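You operate a simulated robot arm through the tools that you are given. There is no shell and no other tool.

You are at the controls of a simulated robot arm. One attempt, no reset.

TASK
Set the test bearing's drag to 15 on the drag gauge; prove the shaft true.
Fine: slotted nut hard home, then back by the gauge; arm on, one whole turn to TRUE, arm clear.

Only the result counts: the job must be done as asked and must still hold three seconds after the hand-in. Knocking over, shifting, dropping, spilling or breaking anything else fails it.

THE ROBOT
A 7-joint arm with a two-finger parallel gripper, fixed in place. Base frame: the origin is on the floor under the middle of its stand, x ahead of it, y to its left, z up. Readings come in mm, rad, newtons and seconds.
It reaches about 1372 mm from its shoulder. Its first joint turns from -2.601 to 2.601 rad. Payload 3.43 kg.
The tool frame sits at the grasp point between the pads (the TCP): z along the fingers, y along the line on which they close. The tips reach 30 mm beyond it. Largest opening 94 mm; finger width 28, thickness 10; the body of the gripper, 50 by 96 mm, starts 55 mm behind the TCP.
Orientation is told as [roll, pitch, yaw] about the base's x, y, z axes, in that order, counted from this pose: with the fingers straight down and closing along the base's y, the tool's x points along the base's -x, its y along +y and its z along -z.

THE INTERFACE
- The arm moves only by the tool play_rows. Its argument "rows" is a list of rows, each a list of 3 entries, a list of its own where there are three numbers: the turn, a rotation vector about the tool's x, y, z in rad, then the shift along the tool's x, y, z in mm, then the finger opening in mm, from 0 to 94. In form: [[[rx, ry, rz], [tx, ty, tz], hand], ...]. A call has 1 to 20 rows; each row shifts and turns the commanded pose from where the row before left it, along the tool's axes as they then stand. Rows are played at 5 a second. More than 50 mm and 0.15 rad between two rows, or a gripper value outside its range, and nothing of the call is played. Where a pose cannot be reached the arm comes as near as it can. A force on the tool above 40 N (or 10 N above the force at the start of the call, whichever is more), or a blocked arm, ends the call early, and 0.2 s more pass. Each finger travels about 45 mm/s and halts on what it meets, pressing with about 42 N; the grip force reading is that of the motor and also rises with nothing between the fingers. The clock runs only during rows and for 0.2 s after the last one: add rows that do not move to give the fingers time. It gives the time, the measured TCP pose, the force on the tool (base axes), the opening and the grip force at its end, in the units of the frame above (readings bear some noise), with the torque about the TCP (base axes, N m) and any sound that the robot's microphone picked up, and new pictures: "pictures" is both (left out), scene, wrist or none.
- Cameras (640 x 400 px; columns grow to the right, rows downward): "scene" is fixed at [217.5, 655.2, 1685.8]; the picture's right is [0.98, -0.20, 0.00], its down [-0.19, -0.91, -0.38] and it looks along [0.08, 0.37, -0.92] (base axes); focal length 324 px, centre (320, 200). "wrist" rides on the gripper at [76, 14, -102] in the tool frame; the picture's right is [-0.18, 0.98, 0.00], its down [-0.75, -0.14, -0.64] and it looks along [-0.63, -0.12, 0.77] (tool axes); focal length 243 px, centre (320, 200). There is no depth. A picture from a camera that has moved, and an enlarged one, comes with that camera's place and axes in the base frame and with its lens. The place of the scene camera against the robot may be out by one fixed shift of up to 25 mm in any direction.
- close_up(camera, box): a new picture of the part [left, top, right, bottom] of that camera's present view, enlarged. No time passes.
- hand_in(): hands the job in; it is judged then, once.

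Places have to be worked out from the pictures, the camera data and where the tool is seen. Open the gripper and draw the arm clear of the work before you hand the job in, unless the task says otherwise.

The tools are called by a JSON object that holds its "api" and its "payload". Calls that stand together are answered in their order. play_rows: Moves the arm, as the interface text tells. Its arguments: {"type":"object","properties":{"rows":{"type":"array","items":{"type":"array"}},"pictures":{"type":"string","enum":["both","scene","wrist","none"]}},"required":["rows"]} The other tools are called the same way: close_up (camera, box) takes an enlarged picture of a part of a camera's view; hand_in () hands the job in.

At the start:

```text
t: 0.0
ee_pos: [483.7, 861.5, 1242.1]
tool_rot: [0.001, -0.001, 0.001]
ft_force: [0.0, 0.2, 0.4]
torque: [0.06, 0.0, 0.01]
opening: 94.1
grip_force: 0.0
```

scene: 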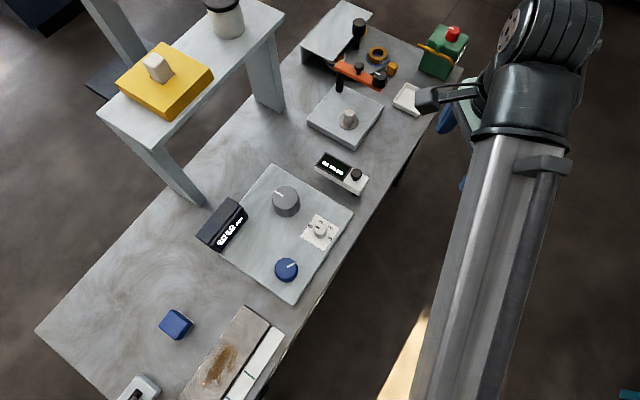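
wrist: 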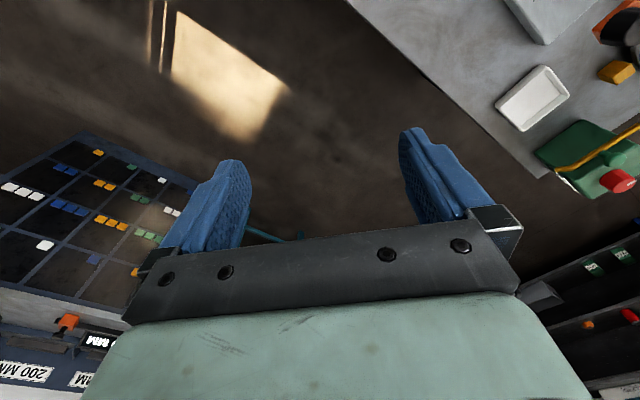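

I start by looking closely at the bench in the scene picture to identify the parts before moving anything.

{"api": "close_up", "payload": {"camera": "scene", "box": [180, 150, 380, 310]}}

{"api": "close_up", "payload": {"camera": "scene", "box": [290, 0, 480, 150]}}

{"api": "close_up", "payload": {"camera": "scene", "box": [290, 130, 390, 210]}}

{"api": "close_up", "payload": {"camera": "scene", "box": [30, 280, 300, 400]}}

```text
2.50 times, centred on (280, 230) of scene
camera zoom: at [217.5, 655.2, 1685.8], right [0.98, -0.2, 0.0], down [-0.19, -0.91, -0.38], along [0.08, 0.37, -0.92], focal length 809 px, centre (420, 125)
```

zoom: 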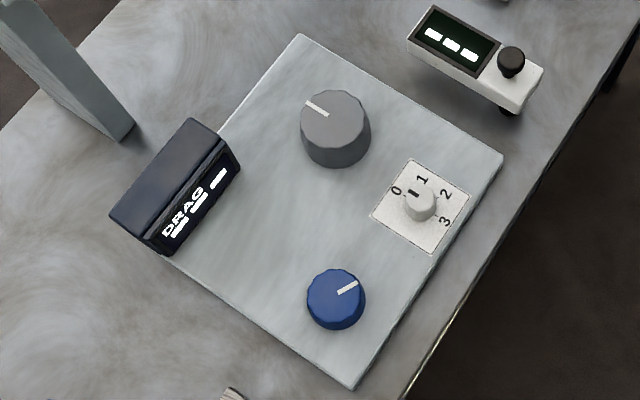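

```text
2.67 times, centred on (385, 75) of scene
camera zoom: at [217.5, 655.2, 1685.8], right [0.98, -0.2, 0.0], down [-0.19, -0.91, -0.38], along [0.08, 0.37, -0.92], focal length 863 px, centre (147, 533)
```

zoom: 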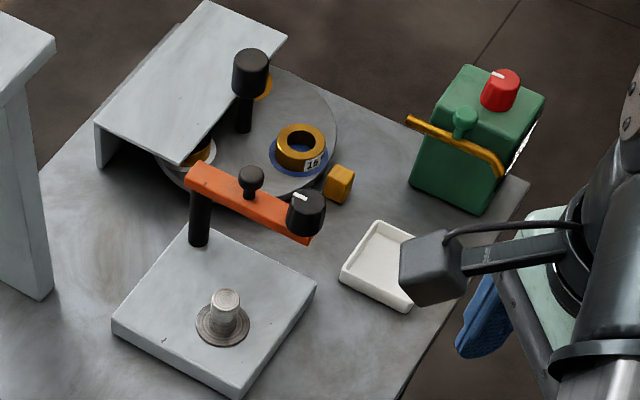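

```text
5.00 times, centred on (340, 170) of scene
camera zoom: at [217.5, 655.2, 1685.8], right [0.98, -0.2, 0.0], down [-0.19, -0.91, -0.38], along [0.08, 0.37, -0.92], focal length 1619 px, centre (220, 350)
```

zoom: 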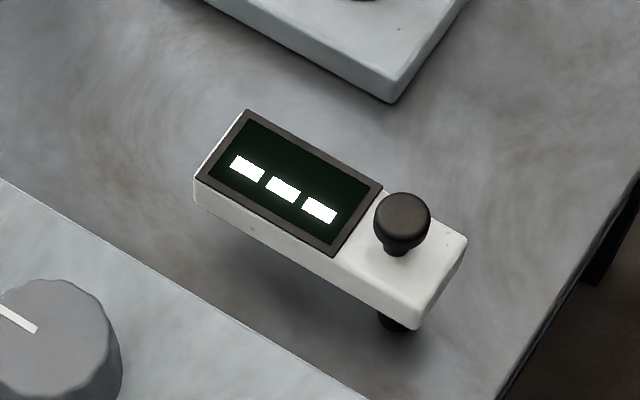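

```text
2.37 times, centred on (165, 340) of scene
camera zoom: at [217.5, 655.2, 1685.8], right [0.98, -0.2, 0.0], down [-0.19, -0.91, -0.38], along [0.08, 0.37, -0.92], focal length 767 px, centre (687, -132)
```

zoom: 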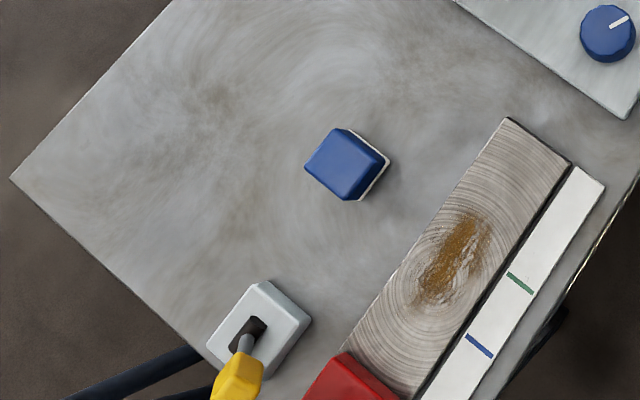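

The bench runs diagonally to the arm's left, with a knob plate beside the DRAG panel, a shaft plate, an orange arm and a turntable. I turn the tool about +90° in yaw so the wrist camera looks at the bench.

{"api": "play_rows", "payload": {"rows": [[[0, 0, -0.15], [0, 0, 0], 94], [[0, 0, -0.15], [0, 0, 0], 94], [[0, 0, -0.15], [0, 0, 0], 94], [[0, 0, -0.15], [0, 0, 0], 94], [[0, 0, -0.15], [0, 0, 0], 94], [[0, 0, -0.15], [0, 0, 0], 94], [[0, 0, -0.15], [0, 0, 0], 94], [[0, 0, -0.15], [0, 0, 0], 94], [[0, 0, -0.15], [0, 0, 0], 94], [[0, 0, -0.15], [0, 0, 0], 94], [[0, 0, -0.07], [0, 0, 0], 94]]}}

```text
t: 1.7
ee_pos: [484.6, 862.9, 1242.4]
tool_rot: [0.0, -0.008, 1.096]
ft_force: [-0.2, 0.9, -2.3]
torque: [-0.03, -0.18, -0.1]
opening: 94.0
grip_force: 0.1
stopped in row 8: the force on the tool passed its limit at 53 N (the readings are from after the stop); the commanded pose is now the measured one
camera wrist: at [436.9, 801.5, 1343.8], right [-0.79, 0.61, 0.0], down [0.47, 0.6, 0.65], along [0.4, 0.51, -0.76], focal length 243 px, centre (320, 200)
```

scene: 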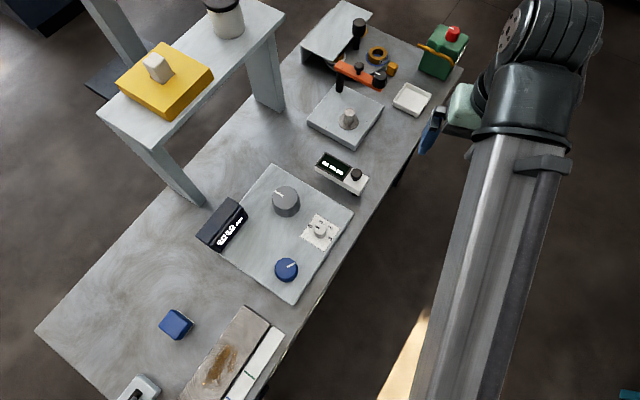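
wrist: 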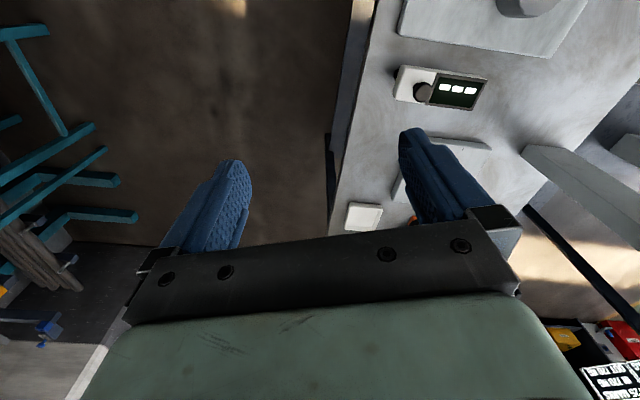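

The turn stopped at yaw ≈1.1 rad with a force spike, though nothing is visible near the fingers. I test with small, slower turn steps to see if it was a transient.

{"api": "play_rows", "payload": {"rows": [[[0, 0, 0], [0, 0, 0], 94], [[0, 0, -0.03], [0, 0, 0], 94], [[0, 0, -0.03], [0, 0, 0], 94], [[0, 0, -0.03], [0, 0, 0], 94]]}}

```text
t: 2.7
ee_pos: [485.0, 862.7, 1243.2]
tool_rot: [0.0, -0.007, 1.188]
ft_force: [-2.4, 10.4, -10.9]
torque: [-0.65, -0.92, -0.73]
opening: 94.1
grip_force: 0.0
camera wrist: at [443.1, 796.8, 1344.1], right [-0.84, 0.54, 0.0], down [0.41, 0.64, 0.65], along [0.35, 0.55, -0.76], focal length 243 px, centre (320, 200)
```

scene: 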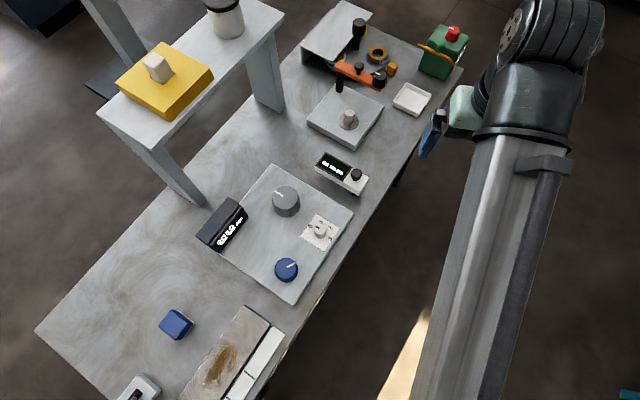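
wrist: 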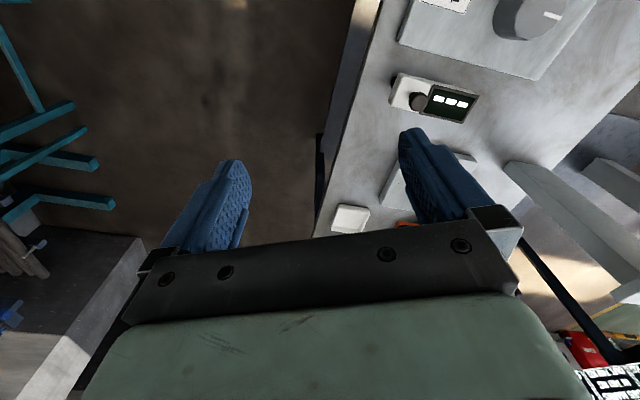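

The reading (about 10 N sideways) suggests the camera mount is leaning on the forearm, so I back the yaw off to 1.0. Then I glide over the shaft plate area, staying high.

{"api": "play_rows", "payload": {"rows": [[[0, 0, 0.09], [0, 0, 0], 94], [[0, 0, 0.1], [0, 0, 0], 94], [[0, 0, 0], [-21, 29, 0], 94], [[0, 0, 0], [-21, 29, 0], 94], [[0, 0, 0], [-21, 29, 0], 94], [[0, 0, 0], [-21, 29, 0], 94], [[0, 0, 0], [-21, 29, 0], 94], [[0, 0, 0], [-21, 29, 0], 94], [[0, 0, 0], [-21, 29, 0], 94], [[0, 0, 0], [-21, 29, 0], 94]]}}

```text
t: 4.9
ee_pos: [359.7, 1052.6, 1213.9]
tool_rot: [0.001, -0.005, 0.996]
ft_force: [0.6, -0.4, 0.2]
torque: [0.04, -0.01, -0.02]
opening: 94.1
grip_force: 0.0
out of reach, approached as far as the arm can: row 7, 8, 9, 10
camera wrist: at [306.4, 996.5, 1316.1], right [-0.72, 0.69, 0.0], down [0.53, 0.55, 0.65], along [0.44, 0.47, -0.76], focal length 243 px, centre (320, 200)
```

scene: 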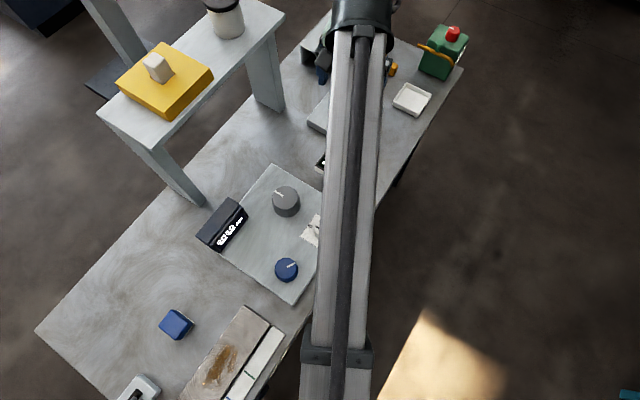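
wrist: 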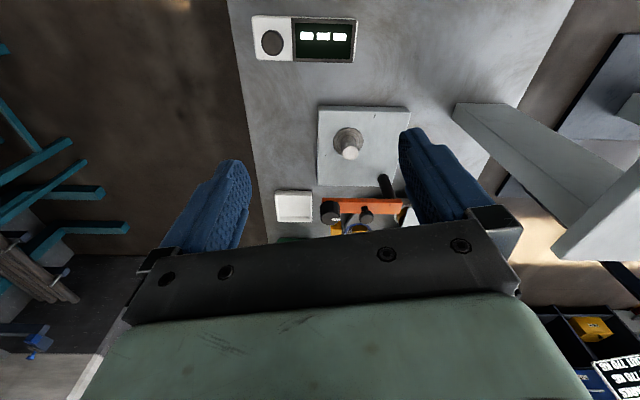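

The arm reached its limit near y≈1050 at this height; the wrist view now shows the white gauge, the shaft plate, tray and orange arm. I enlarge parts of it.

{"api": "close_up", "payload": {"camera": "wrist", "box": [240, 90, 440, 250]}}

{"api": "close_up", "payload": {"camera": "wrist", "box": [230, 0, 390, 100]}}

```text
2.50 times, centred on (340, 170) of wrist
camera zoom: at [306.4, 996.5, 1316.1], right [-0.72, 0.69, 0.0], down [0.53, 0.55, 0.65], along [0.44, 0.47, -0.76], focal length 606 px, centre (270, 275)
```

zoom: 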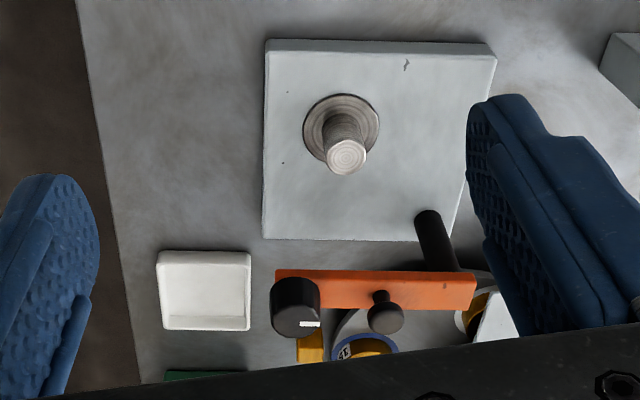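

```text
4.00 times, centred on (310, 50) of wrist
camera zoom: at [306.4, 996.5, 1316.1], right [-0.72, 0.69, 0.0], down [0.53, 0.55, 0.65], along [0.44, 0.47, -0.76], focal length 970 px, centre (360, 800)
```

zoom: 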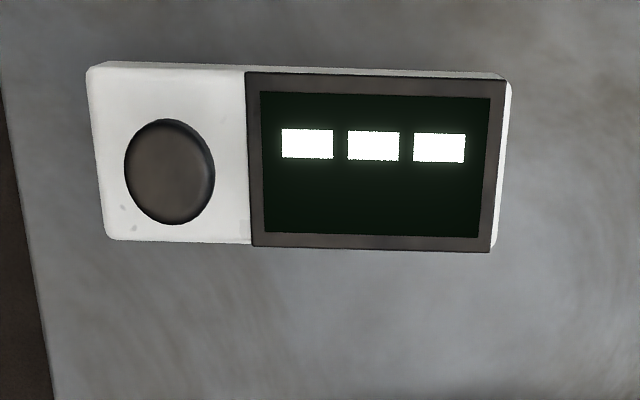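

The wrist view shows a threaded shaft on a plate, an orange swing arm with a marked knob, and a turntable with rings beyond it. I tilt the tool outward to see the turntable and arm in the unobstructed part of the picture.

{"api": "play_rows", "payload": {"rows": [[[0, -0.15, 0], [0, 0, 0], 94], [[0, -0.15, 0], [0, 0, 0], 94], [[0, -0.15, 0], [0, 0, 0], 94], [[0, -0.15, 0], [0, 0, 0], 94], [[0, 0, 0], [0, 0, 0], 94]]}}

```text
t: 6.1
ee_pos: [357.3, 1053.9, 1213.8]
tool_rot: [0.003, -0.605, 0.995]
ft_force: [-0.1, 0.1, 0.2]
torque: [-0.02, -0.03, 0.03]
opening: 94.0
grip_force: 0.2
camera wrist: at [280.2, 960.0, 1253.7], right [-0.74, 0.66, 0.11], down [0.26, 0.13, 0.96], along [0.62, 0.74, -0.27], focal length 243 px, centre (320, 200)
```

scene: 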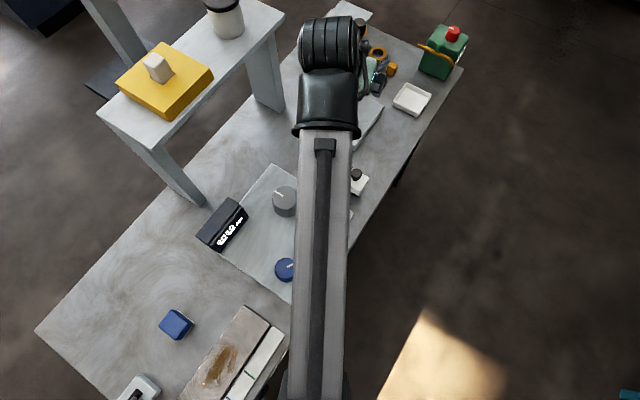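
wrist: 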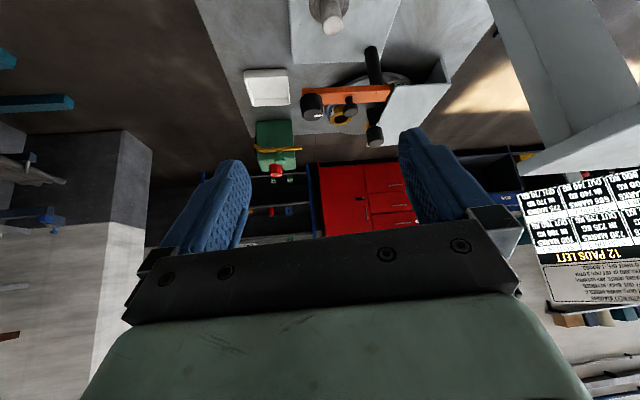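

A wall board with writing came into view; I zoom on it and on the arm/turntable group.

{"api": "close_up", "payload": {"camera": "wrist", "box": [510, 160, 640, 310]}}

{"api": "close_up", "payload": {"camera": "wrist", "box": [230, 0, 470, 150]}}

{"api": "close_up", "payload": {"camera": "wrist", "box": [290, 70, 390, 150]}}

```text
2.67 times, centred on (575, 235) of wrist
camera zoom: at [280.2, 960.0, 1253.7], right [-0.74, 0.66, 0.11], down [0.26, 0.13, 0.96], along [0.62, 0.74, -0.27], focal length 647 px, centre (-360, 107)
```

zoom: 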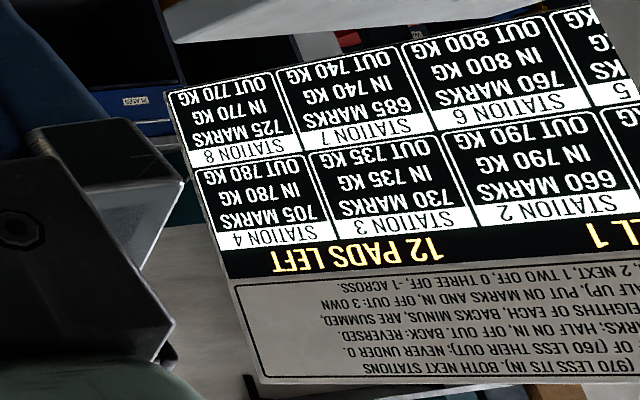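

```text
2.67 times, centred on (350, 75) of wrist
camera zoom: at [280.2, 960.0, 1253.7], right [-0.74, 0.66, 0.11], down [0.26, 0.13, 0.96], along [0.62, 0.74, -0.27], focal length 647 px, centre (240, 533)
```

zoom: 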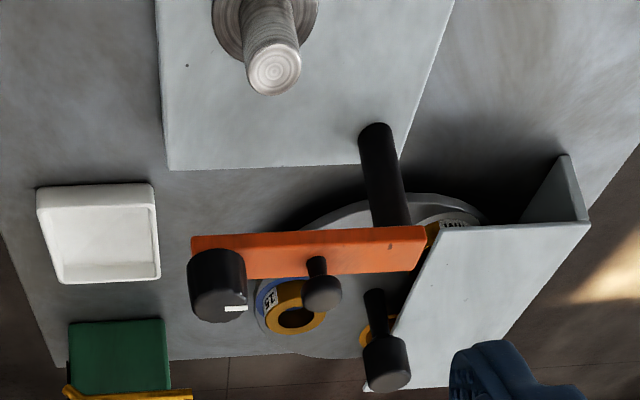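

```text
5.00 times, centred on (340, 110) of wrist
camera zoom: at [280.2, 960.0, 1253.7], right [-0.74, 0.66, 0.11], down [0.26, 0.13, 0.96], along [0.62, 0.74, -0.27], focal length 1213 px, centre (220, 650)
```

zoom: 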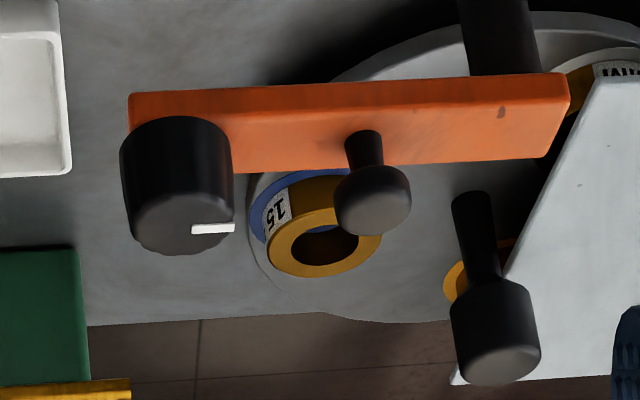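

The ring stack and orange arm look like one group; the knob plate with the DRAG panel is another. I untilt and move back over the knob plate for a closer look at it.

{"api": "play_rows", "payload": {"rows": [[[0, 0.15, 0], [0, 0, 0], 94], [[0, 0.15, 0], [0, 0, 0], 94], [[0, 0.15, 0], [0, 0, 0], 94], [[0, 0.15, 0], [0, 0, 0], 94], [[0, 0, 0], [36, 2, 0], 94], [[0, 0, 0], [36, 2, 0], 94], [[0, 0, 0], [36, 2, 0], 94], [[0, 0, 0], [36, 2, 0], 94], [[0, 0, 0], [36, 2, 0], 94], [[0, 0, 0], [36, 2, 0], 94], [[0, 0, 0], [0, 0, 0], 94]]}}

```text
t: 8.5
ee_pos: [228.2, 882.8, 1208.5]
tool_rot: [0.002, -0.006, 0.998]
ft_force: [0.3, -0.4, 0.0]
torque: [-0.02, 0.0, 0.02]
opening: 93.7
grip_force: 0.0
camera wrist: at [176.1, 825.5, 1310.7], right [-0.73, 0.69, 0.0], down [0.53, 0.55, 0.65], along [0.44, 0.47, -0.76], focal length 243 px, centre (320, 200)
```

scene: 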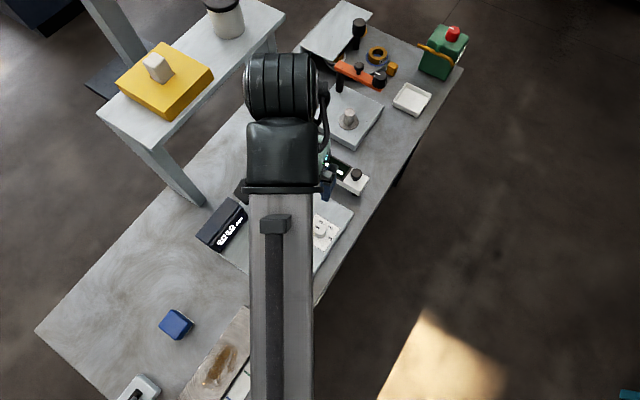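
wrist: 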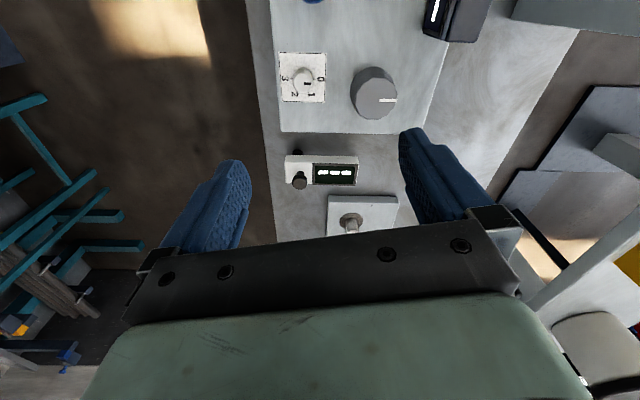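

{"api": "close_up", "payload": {"camera": "wrist", "box": [260, 30, 460, 155]}}

{"api": "close_up", "payload": {"camera": "wrist", "box": [270, 130, 390, 205]}}

{"api": "close_up", "payload": {"camera": "scene", "box": [190, 180, 270, 260]}}

{"api": "close_up", "payload": {"camera": "scene", "box": [290, 0, 450, 120]}}

```text
3.20 times, centred on (360, 92) of wrist
camera zoom: at [176.1, 825.5, 1310.7], right [-0.73, 0.69, 0.0], down [0.53, 0.55, 0.65], along [0.44, 0.47, -0.76], focal length 776 px, centre (192, 544)
```

zoom: 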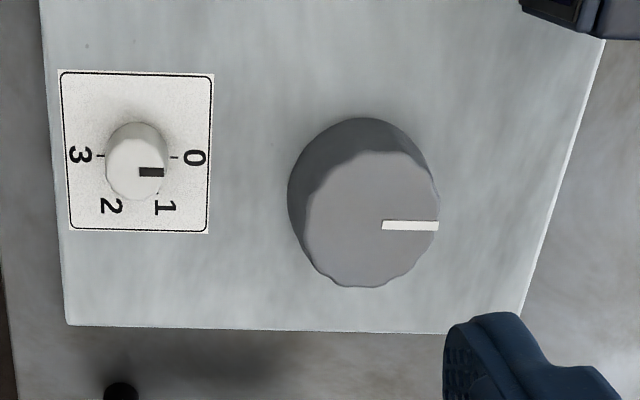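

```text
5.33 times, centred on (330, 168) of wrist
camera zoom: at [176.1, 825.5, 1310.7], right [-0.73, 0.69, 0.0], down [0.53, 0.55, 0.65], along [0.44, 0.47, -0.76], focal length 1294 px, centre (267, 373)
```

zoom: 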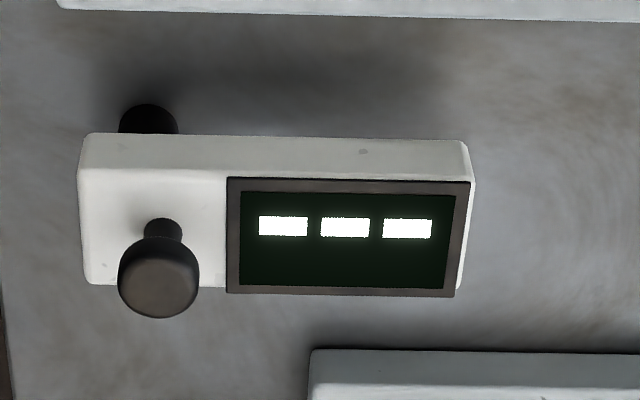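

```text
5.00 times, centred on (230, 220) of scene
camera zoom: at [217.5, 655.2, 1685.8], right [0.98, -0.2, 0.0], down [-0.19, -0.91, -0.38], along [0.08, 0.37, -0.92], focal length 1619 px, centre (770, 100)
```

zoom: 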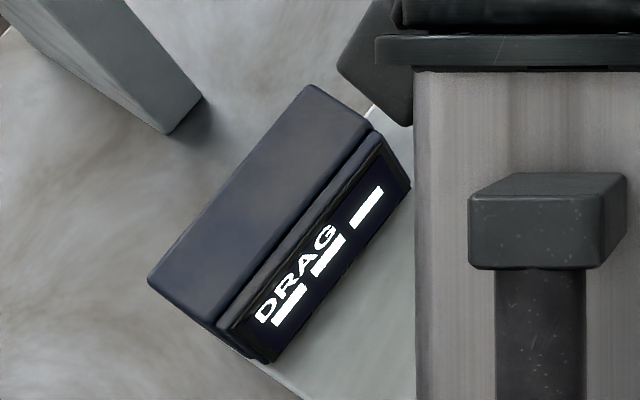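

```text
3.33 times, centred on (370, 60) of scene
camera zoom: at [217.5, 655.2, 1685.8], right [0.98, -0.2, 0.0], down [-0.19, -0.91, -0.38], along [0.08, 0.37, -0.92], focal length 1079 px, centre (153, 667)
```

zoom: 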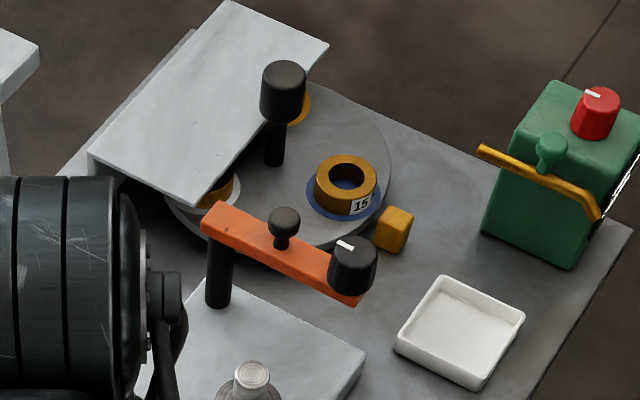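

The white gauge seems to stand on a black foot under its knob end; I need a closer look at how it is mounted. I move the camera nearer with the tool tilted outward, keeping about 100 mm above the gauge.

{"api": "play_rows", "payload": {"rows": [[[0, 0, 0], [-23.5, -15, 23.6], 94], [[0, 0, 0], [-23.5, -15, 23.6], 94], [[0, 0, 0], [-23.5, -15, 23.6], 94], [[0, 0, 0], [-23.5, -15, 23.6], 94], [[0, 0, 0], [-23.5, -15, 23.6], 94], [[0, -0.15, 0], [0, 0, 0], 94], [[0, -0.15, 0], [0, 0, 0], 94], [[0, -0.15, 0], [0, 0, 0], 94], [[0, -0.15, 0], [0, 0, 0], 94], [[0, 0, 0], [0, 0, 0], 94]], "pictures": "wrist"}}

```text
t: 10.7
ee_pos: [356.6, 936.6, 1093.1]
tool_rot: [0.001, -0.607, 0.994]
ft_force: [-0.7, 0.5, -0.1]
torque: [0.0, 0.02, 0.0]
opening: 94.1
grip_force: 0.1
camera wrist: at [279.1, 843.5, 1133.8], right [-0.74, 0.66, 0.11], down [0.26, 0.13, 0.96], along [0.62, 0.74, -0.27], focal length 243 px, centre (320, 200)
```

wrist: 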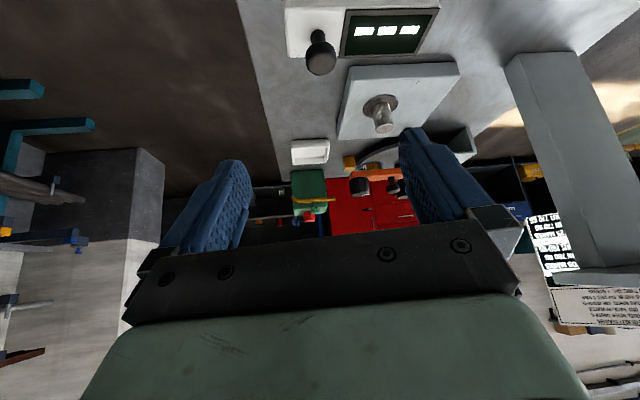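

{"api": "close_up", "payload": {"camera": "wrist", "box": [240, 0, 480, 150]}}

{"api": "close_up", "payload": {"camera": "wrist", "box": [330, 120, 490, 220]}}

```text
2.67 times, centred on (360, 75) of wrist
camera zoom: at [279.1, 843.5, 1133.8], right [-0.74, 0.66, 0.11], down [0.26, 0.13, 0.96], along [0.62, 0.74, -0.27], focal length 647 px, centre (213, 533)
```

zoom: 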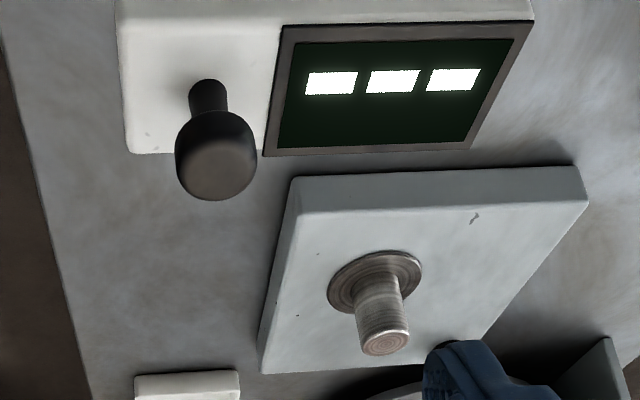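

```text
4.00 times, centred on (410, 170) of wrist
camera zoom: at [279.1, 843.5, 1133.8], right [-0.74, 0.66, 0.11], down [0.26, 0.13, 0.96], along [0.62, 0.74, -0.27], focal length 970 px, centre (-40, 320)
```

zoom: 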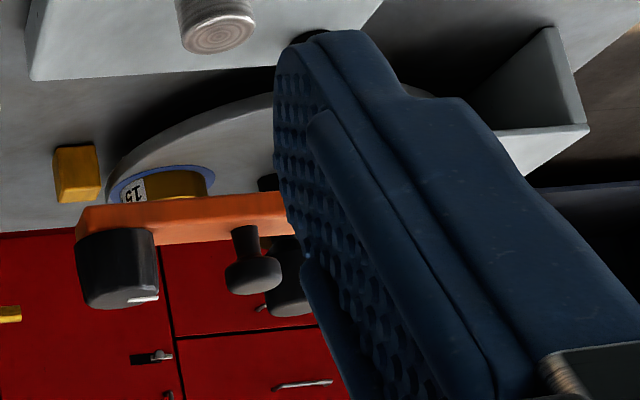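

The shaft has no nut on it, just a flange, and the white gauge is a box with a top knob. Next I look from closer over the knob plate to see the grey and blue knobs and any labels.

{"api": "play_rows", "payload": {"rows": [[[0, 0.15, 0], [0, 0, 0], 94], [[0, 0.15, 0], [0, 0, 0], 94], [[0, 0.15, 0], [0, 0, 0], 94], [[0, 0.15, 0], [0, 0, 0], 94], [[0, 0, 0], [29.5, 15.8, -6.2], 94], [[0, 0, 0], [29.5, 15.8, -6.2], 94], [[0, 0, 0], [29.5, 15.8, -6.2], 94], [[0, 0, 0], [29.5, 15.8, -6.2], 94], [[0, 0, 0], [29.5, 15.8, -6.2], 94], [[0, 0, 0], [29.5, 15.8, -6.2], 94], [[0, 0, 0], [0, 0, 0], 94]], "pictures": "wrist"}}

```text
t: 13.1
ee_pos: [182.5, 840.2, 1126.3]
tool_rot: [0.002, -0.006, 0.996]
ft_force: [-0.9, 0.0, -0.2]
torque: [-0.01, 0.0, 0.01]
opening: 93.9
grip_force: 0.1
camera wrist: at [127.7, 783.2, 1228.3], right [-0.73, 0.69, 0.0], down [0.53, 0.55, 0.65], along [0.44, 0.47, -0.76], focal length 243 px, centre (320, 200)
```

wrist: 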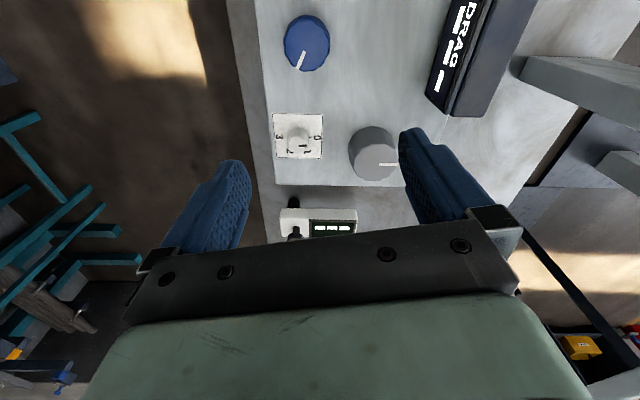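

{"api": "close_up", "payload": {"camera": "wrist", "box": [250, 0, 490, 150]}}

{"api": "close_up", "payload": {"camera": "wrist", "box": [250, 160, 410, 260]}}

{"api": "close_up", "payload": {"camera": "wrist", "box": [260, 100, 420, 200]}}

```text
2.67 times, centred on (370, 75) of wrist
camera zoom: at [127.7, 783.2, 1228.3], right [-0.73, 0.69, 0.0], down [0.53, 0.55, 0.65], along [0.44, 0.47, -0.76], focal length 647 px, centre (187, 533)
```

zoom: 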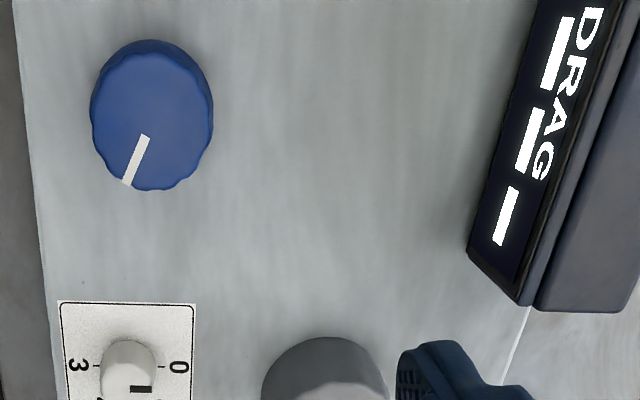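

```text
4.00 times, centred on (330, 210) of wrist
camera zoom: at [127.7, 783.2, 1228.3], right [-0.73, 0.69, 0.0], down [0.53, 0.55, 0.65], along [0.44, 0.47, -0.76], focal length 970 px, centre (280, 160)
```

zoom: 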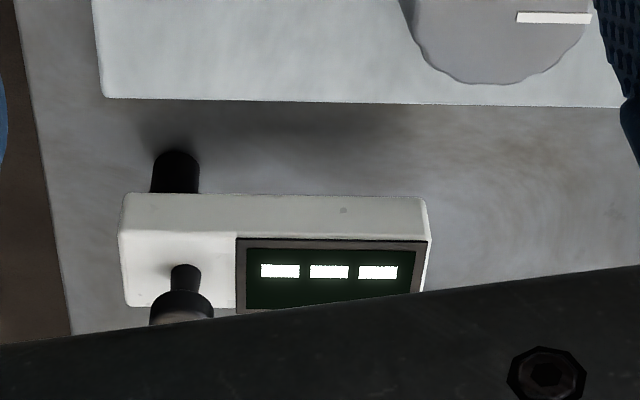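

```text
4.00 times, centred on (340, 150) of wrist
camera zoom: at [127.7, 783.2, 1228.3], right [-0.73, 0.69, 0.0], down [0.53, 0.55, 0.65], along [0.44, 0.47, -0.76], focal length 970 px, centre (240, 400)
```

zoom: 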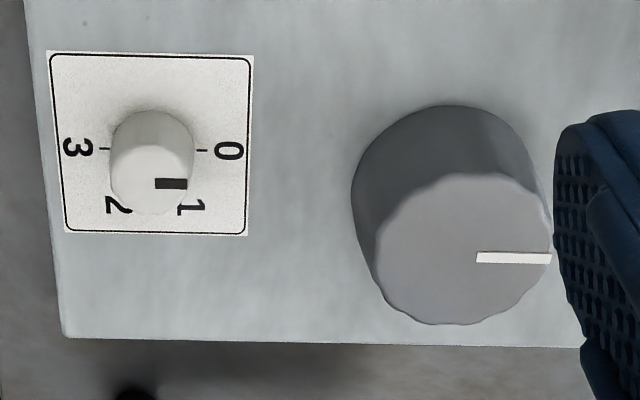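

The displays and knobs carry no further labels; the white gauge stands on a post at its knob end. I now look at the near-left end of the bench, moving up and back, in case parts of the bearing rig are there.

{"api": "play_rows", "payload": {"rows": [[[0, 0, 0], [37, 1.1, -12], 94], [[0, 0, 0], [37, 1.1, -12], 94], [[0, 0, 0], [37, 1.1, -12], 94], [[0, 0, 0], [37, 1.1, -12], 94], [[0, 0, 0], [37, 1.1, -12], 94], [[0, 0, 0], [0, 0, 0], 94]]}}

```text
t: 14.5
ee_pos: [78.8, 702.5, 1153.8]
tool_rot: [0.014, -0.026, 0.996]
ft_force: [0.3, -0.8, 0.5]
torque: [0.0, -0.04, 0.01]
opening: 93.7
grip_force: 0.0
out of reach, approached as far as the arm can: row 4, 5
camera wrist: at [24.6, 642.6, 1253.9], right [-0.73, 0.69, 0.02], down [0.53, 0.54, 0.66], along [0.44, 0.49, -0.75], focal length 243 px, centre (320, 200)
```

scene: 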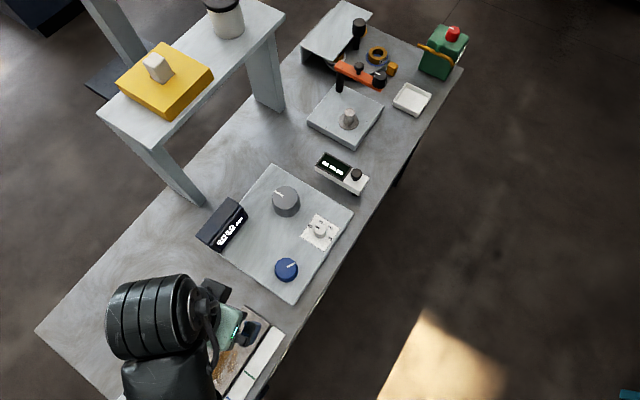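
wrist: 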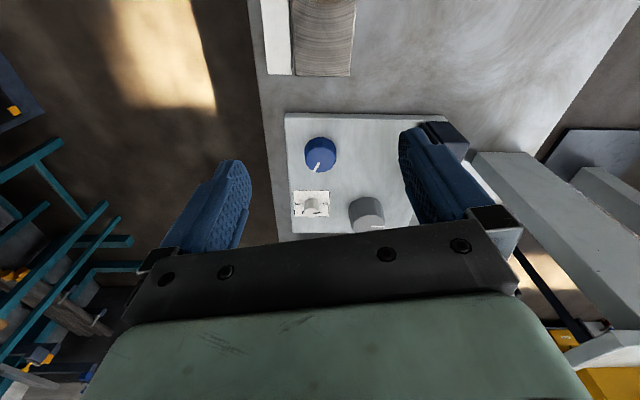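

The near end is at the inner edge of the arm's reach, so the DRAG plate and the white gauge are the comfortable working area. With the view free again, I zoom hard on each key part from the scene camera.

{"api": "close_up", "payload": {"camera": "scene", "box": [325, 95, 373, 135]}}

{"api": "close_up", "payload": {"camera": "scene", "box": [255, 170, 319, 220]}}

{"api": "close_up", "payload": {"camera": "scene", "box": [264, 248, 312, 288]}}

{"api": "close_up", "payload": {"camera": "scene", "box": [330, 40, 410, 90]}}

{"api": "close_up", "payload": {"camera": "scene", "box": [410, 10, 474, 90]}}

{"api": "close_up", "payload": {"camera": "scene", "box": [300, 210, 348, 250]}}

```text
10.00 times, centred on (349, 115) of scene
camera zoom: at [217.5, 655.2, 1685.8], right [0.98, -0.2, 0.0], down [-0.19, -0.91, -0.38], along [0.08, 0.37, -0.92], focal length 3237 px, centre (30, 1050)
```

zoom: 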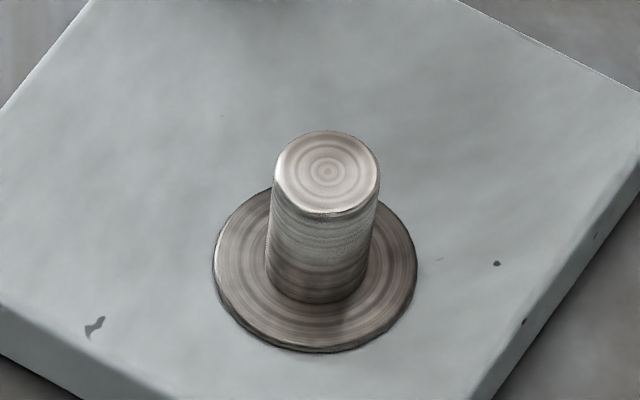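

```text
8.00 times, centred on (287, 195) of scene
camera zoom: at [217.5, 655.2, 1685.8], right [0.98, -0.2, 0.0], down [-0.19, -0.91, -0.38], along [0.08, 0.37, -0.92], focal length 2590 px, centre (584, 240)
```

zoom: 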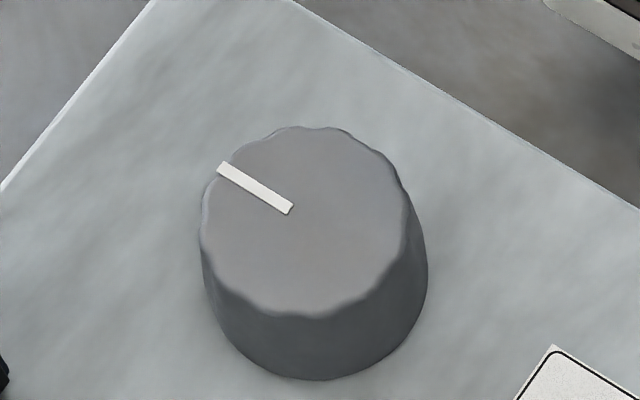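

```text
10.00 times, centred on (288, 268) of scene
camera zoom: at [217.5, 655.2, 1685.8], right [0.98, -0.2, 0.0], down [-0.19, -0.91, -0.38], along [0.08, 0.37, -0.92], focal length 3237 px, centre (640, -480)
```

zoom: 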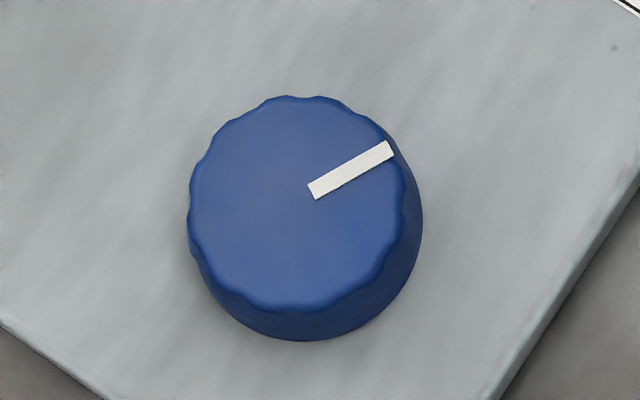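

```text
8.00 times, centred on (370, 65) of scene
camera zoom: at [217.5, 655.2, 1685.8], right [0.98, -0.2, 0.0], down [-0.19, -0.91, -0.38], along [0.08, 0.37, -0.92], focal length 2590 px, centre (-80, 1280)
```

zoom: 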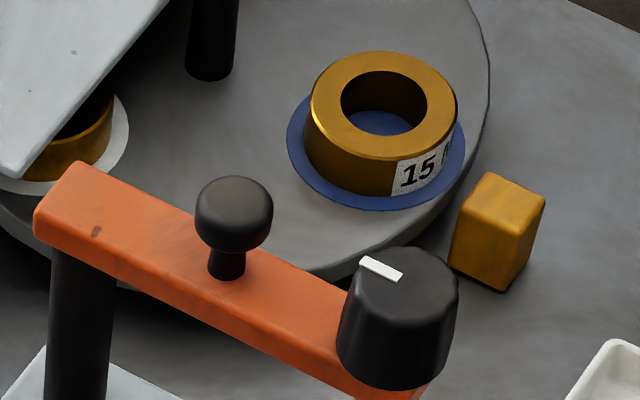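

```text
5.00 times, centred on (442, 50) of scene
camera zoom: at [217.5, 655.2, 1685.8], right [0.98, -0.2, 0.0], down [-0.19, -0.91, -0.38], along [0.08, 0.37, -0.92], focal length 1619 px, centre (-290, 950)
```

zoom: 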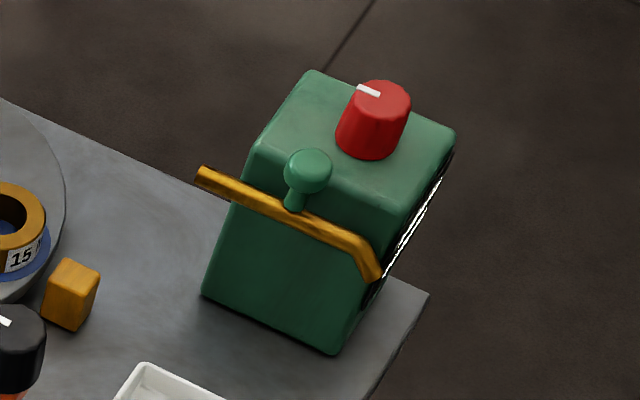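

```text
10.00 times, centred on (324, 230) of scene
camera zoom: at [217.5, 655.2, 1685.8], right [0.98, -0.2, 0.0], down [-0.19, -0.91, -0.38], along [0.08, 0.37, -0.92], focal length 3237 px, centre (280, -100)
```

zoom: 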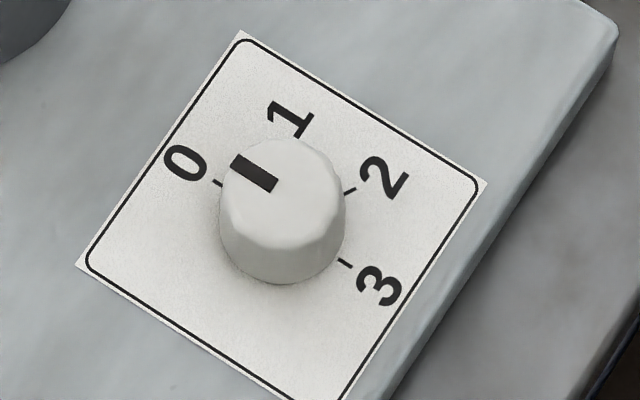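

All reachable evidence points to the plate with the DRAG panel as the bearing rig, with the large grey scalloped knob a likely nut. I move above the grey knob (about x 195, y 975, top z≈925) staying 130 mm above it to align.

{"api": "play_rows", "payload": {"rows": [[[0, 0, 0], [-36.5, 6.4, 0], 94], [[0, 0, 0], [-36.5, 6.4, 0], 94], [[0, 0, 0], [-36.5, 6.4, 12], 94], [[0, 0, 0], [-36.5, 6.4, 12], 94], [[0, 0, 0], [-36.5, 6.4, 15], 94], [[0, 0, 0], [-36.5, 6.4, 15], 94], [[0, 0, 0], [-36.5, 6.4, 20], 94], [[0, 0, 0], [-36.5, 6.4, 20], 94], [[0, 0, 0], [0, 0, 0], 94]]}}

```text
t: 16.5
ee_pos: [189.4, 979.9, 1060.2]
tool_rot: [0.002, -0.009, 0.996]
ft_force: [0.2, 0.5, 0.0]
torque: [-0.02, 0.0, 0.0]
opening: 93.8
grip_force: 0.0
camera wrist: at [136.9, 923.9, 1162.1], right [-0.73, 0.69, 0.0], down [0.53, 0.55, 0.65], along [0.44, 0.47, -0.76], focal length 243 px, centre (320, 200)
```

scene: 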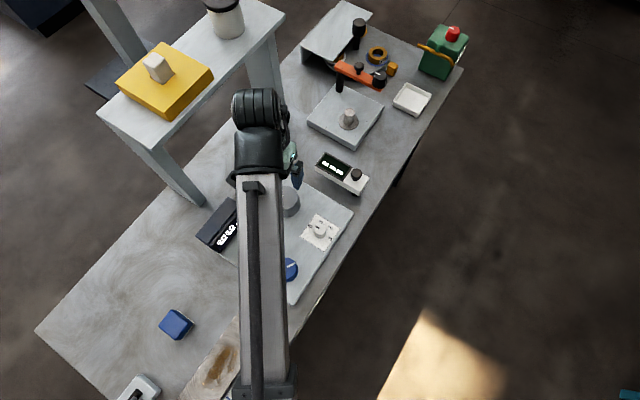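
wrist: 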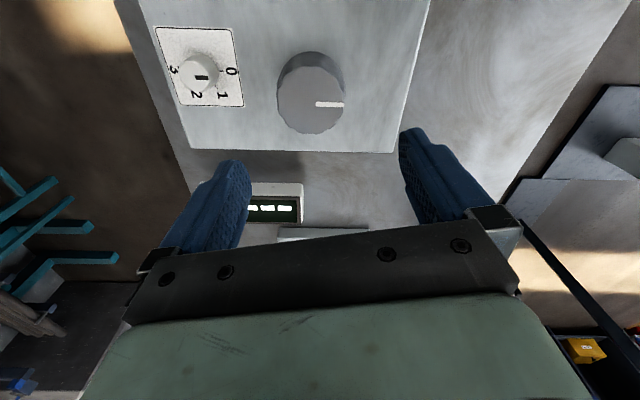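

The grey knob shows near (311,100) in the wrist view, close to under the TCP; I zoom to measure its centre.

{"api": "close_up", "payload": {"camera": "wrist", "box": [230, 30, 390, 150]}}

{"api": "close_up", "payload": {"camera": "wrist", "box": [230, 170, 350, 245]}}

```text
3.33 times, centred on (310, 90) of wrist
camera zoom: at [136.9, 923.9, 1162.1], right [-0.73, 0.69, 0.0], down [0.53, 0.55, 0.65], along [0.44, 0.47, -0.76], focal length 809 px, centre (353, 567)
```

zoom: 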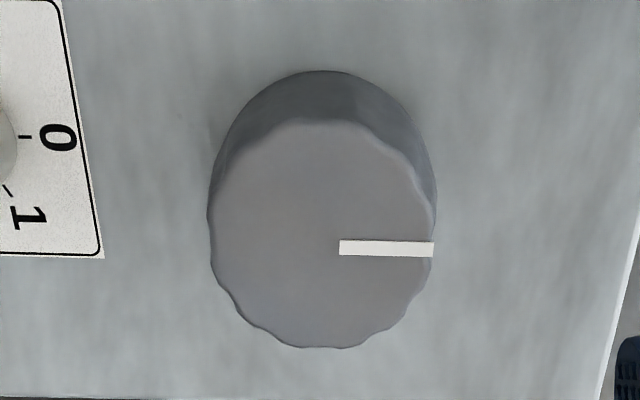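

```text
5.33 times, centred on (290, 208) of wrist
camera zoom: at [136.9, 923.9, 1162.1], right [-0.73, 0.69, 0.0], down [0.53, 0.55, 0.65], along [0.44, 0.47, -0.76], focal length 1294 px, centre (480, 160)
```

zoom: 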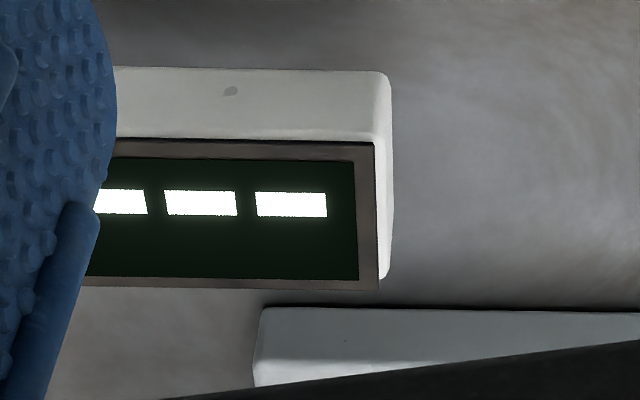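

I judge the knob centre at about (196, 972), top z≈922. I shift 2.7/−9.4 mm in tool axes and descend 90 mm, keeping the tips above the knob, then check.

{"api": "play_rows", "payload": {"rows": [[[0, 0, 0], [2.7, -9.4, 0], 94], [[0, 0, 0], [0, 0, 30], 94], [[0, 0, 0], [0, 0, 30], 94], [[0, 0, 0], [0, 0, 30], 94], [[0, 0, 0], [0, 0, 0], 94]], "pictures": "wrist"}}

```text
t: 17.7
ee_pos: [197.4, 973.5, 973.5]
tool_rot: [0.001, -0.007, 0.996]
ft_force: [0.3, -0.7, 0.7]
torque: [-0.01, -0.03, 0.01]
opening: 94.0
grip_force: 0.0
camera wrist: at [144.0, 916.7, 1075.2], right [-0.73, 0.69, 0.0], down [0.53, 0.55, 0.65], along [0.44, 0.47, -0.76], focal length 243 px, centre (320, 200)
```

wrist: 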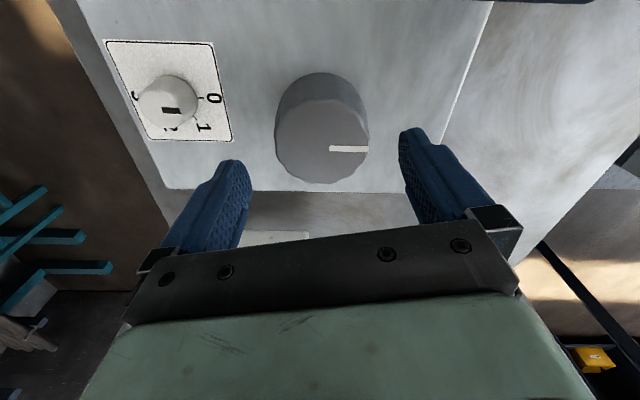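

The knob's top ellipse centres at (322,143), just as expected for a centred TCP. I descend to z≈916 so the pads straddle the knob, with the tips still above the plate.

{"api": "play_rows", "payload": {"rows": [[[0, 0, 0], [0, 0, 20], 94], [[0, 0, 0], [0, 0, 20], 94], [[0, 0, 0], [0, 0, 16], 94], [[0, 0, 0], [0, 0, 0], 94]]}}

```text
t: 18.7
ee_pos: [198.1, 974.2, 916.4]
tool_rot: [0.002, -0.008, 0.997]
ft_force: [0.0, -0.5, 0.4]
torque: [0.03, -0.02, -0.01]
opening: 94.0
grip_force: 0.1
camera wrist: at [144.7, 917.6, 1018.3], right [-0.73, 0.69, 0.0], down [0.53, 0.55, 0.65], along [0.44, 0.47, -0.76], focal length 243 px, centre (320, 200)
```

scene: 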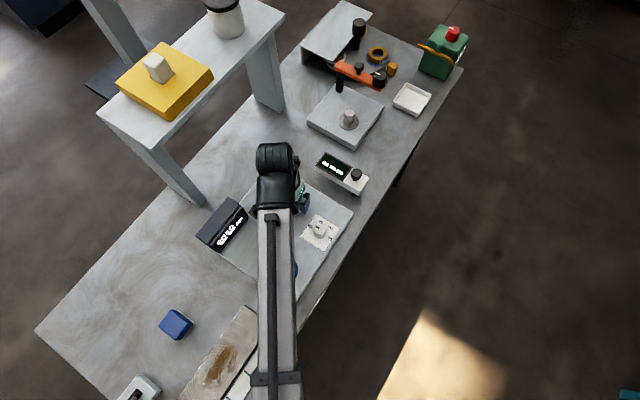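
wrist: 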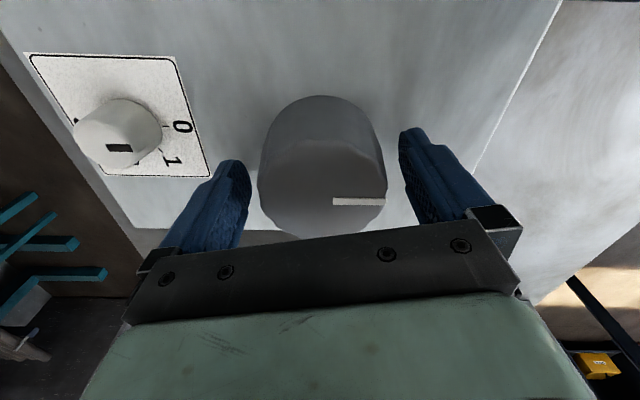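

Both pads straddle the knob with roughly even gaps. I close on it and check the grip and the DRAG panel.

{"api": "play_rows", "payload": {"rows": [[[0, 0, 0], [0, 0, 0], 70], [[0, 0, 0], [0, 0, 0], 50], [[0, 0, 0], [0, 0, 0], 50], [[0, 0, 0], [0, 0, 0], 50]]}}

{"api": "close_up", "payload": {"camera": "scene", "box": [190, 180, 270, 260]}}

```text
t: 19.7
ee_pos: [197.4, 975.1, 916.7]
tool_rot: [0.001, -0.005, 0.996]
ft_force: [-5.9, 3.2, -1.7]
torque: [0.13, 0.12, -0.02]
opening: 70.4
grip_force: 45.2
camera wrist: at [144.2, 917.9, 1018.4], right [-0.73, 0.69, 0.0], down [0.53, 0.55, 0.65], along [0.44, 0.47, -0.76], focal length 243 px, centre (320, 200)
```

scene: 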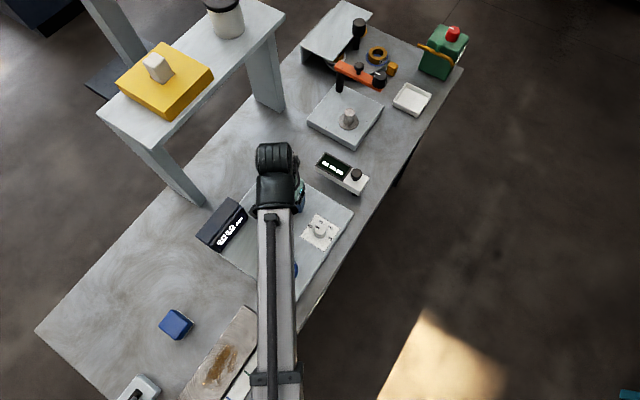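
wrist: 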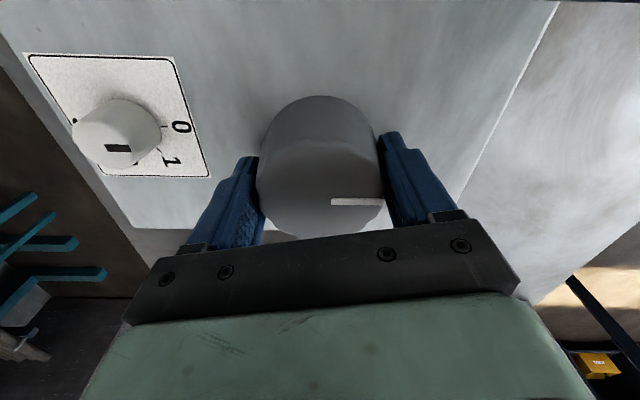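

```text
5.00 times, centred on (230, 220) of scene
camera zoom: at [217.5, 655.2, 1685.8], right [0.98, -0.2, 0.0], down [-0.19, -0.91, -0.38], along [0.08, 0.37, -0.92], focal length 1619 px, centre (770, 100)
```

zoom: 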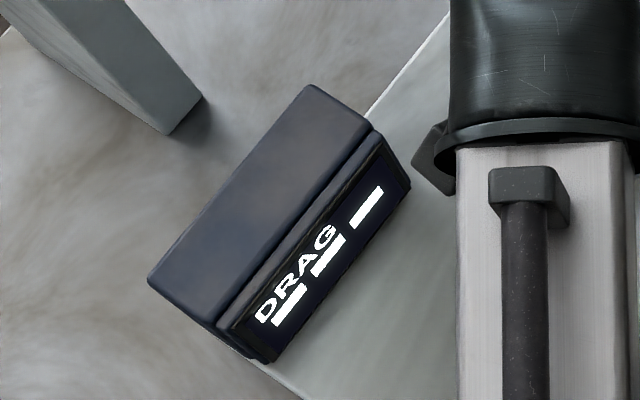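

The knob is gripped at 70 mm opening with little side force; DRAG still shows dashes. I turn it gently clockwise by 0.3 rad and watch torque, display and sound.

{"api": "play_rows", "payload": {"rows": [[[0, 0, 0.1], [0, 0, 0], 50], [[0, 0, 0.1], [0, 0, 0], 50], [[0, 0, 0.1], [0, 0, 0], 50], [[0, 0, 0], [0, 0, 0], 50]]}}

{"api": "close_up", "payload": {"camera": "scene", "box": [190, 180, 270, 260]}}

```text
t: 20.7
ee_pos: [197.6, 973.6, 915.4]
tool_rot: [0.007, -0.008, 0.695]
ft_force: [-16.5, 20.2, 8.1]
torque: [0.27, 0.0, 0.06]
opening: 70.2
grip_force: 44.6
camera wrist: at [129.7, 936.1, 1018.3], right [-0.49, 0.87, 0.01], down [0.67, 0.37, 0.65], along [0.56, 0.32, -0.76], focal length 243 px, centre (320, 200)
```

scene: 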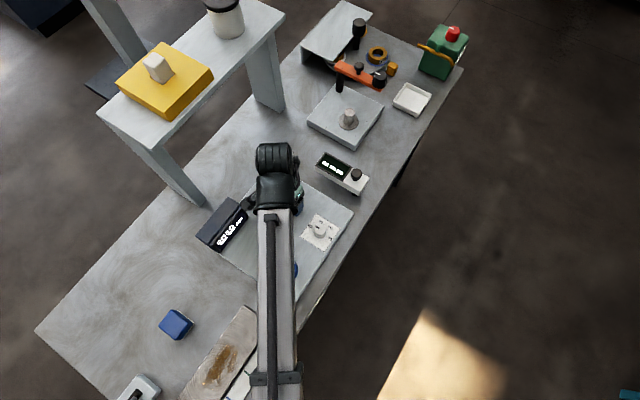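
wrist: 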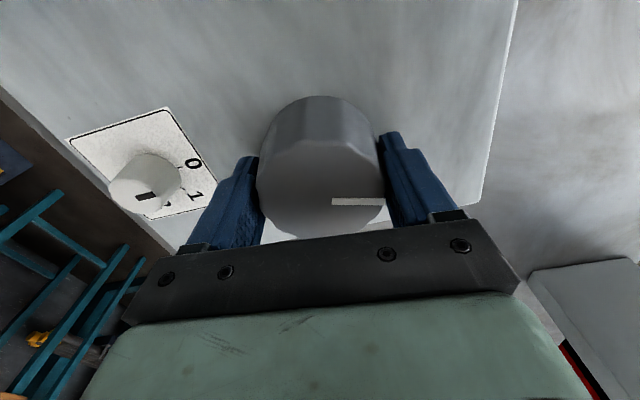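

```text
5.00 times, centred on (230, 220) of scene
camera zoom: at [217.5, 655.2, 1685.8], right [0.98, -0.2, 0.0], down [-0.19, -0.91, -0.38], along [0.08, 0.37, -0.92], focal length 1619 px, centre (770, 100)
```

zoom: 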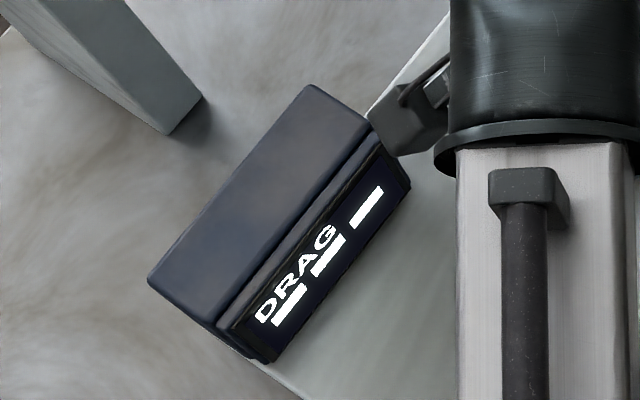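

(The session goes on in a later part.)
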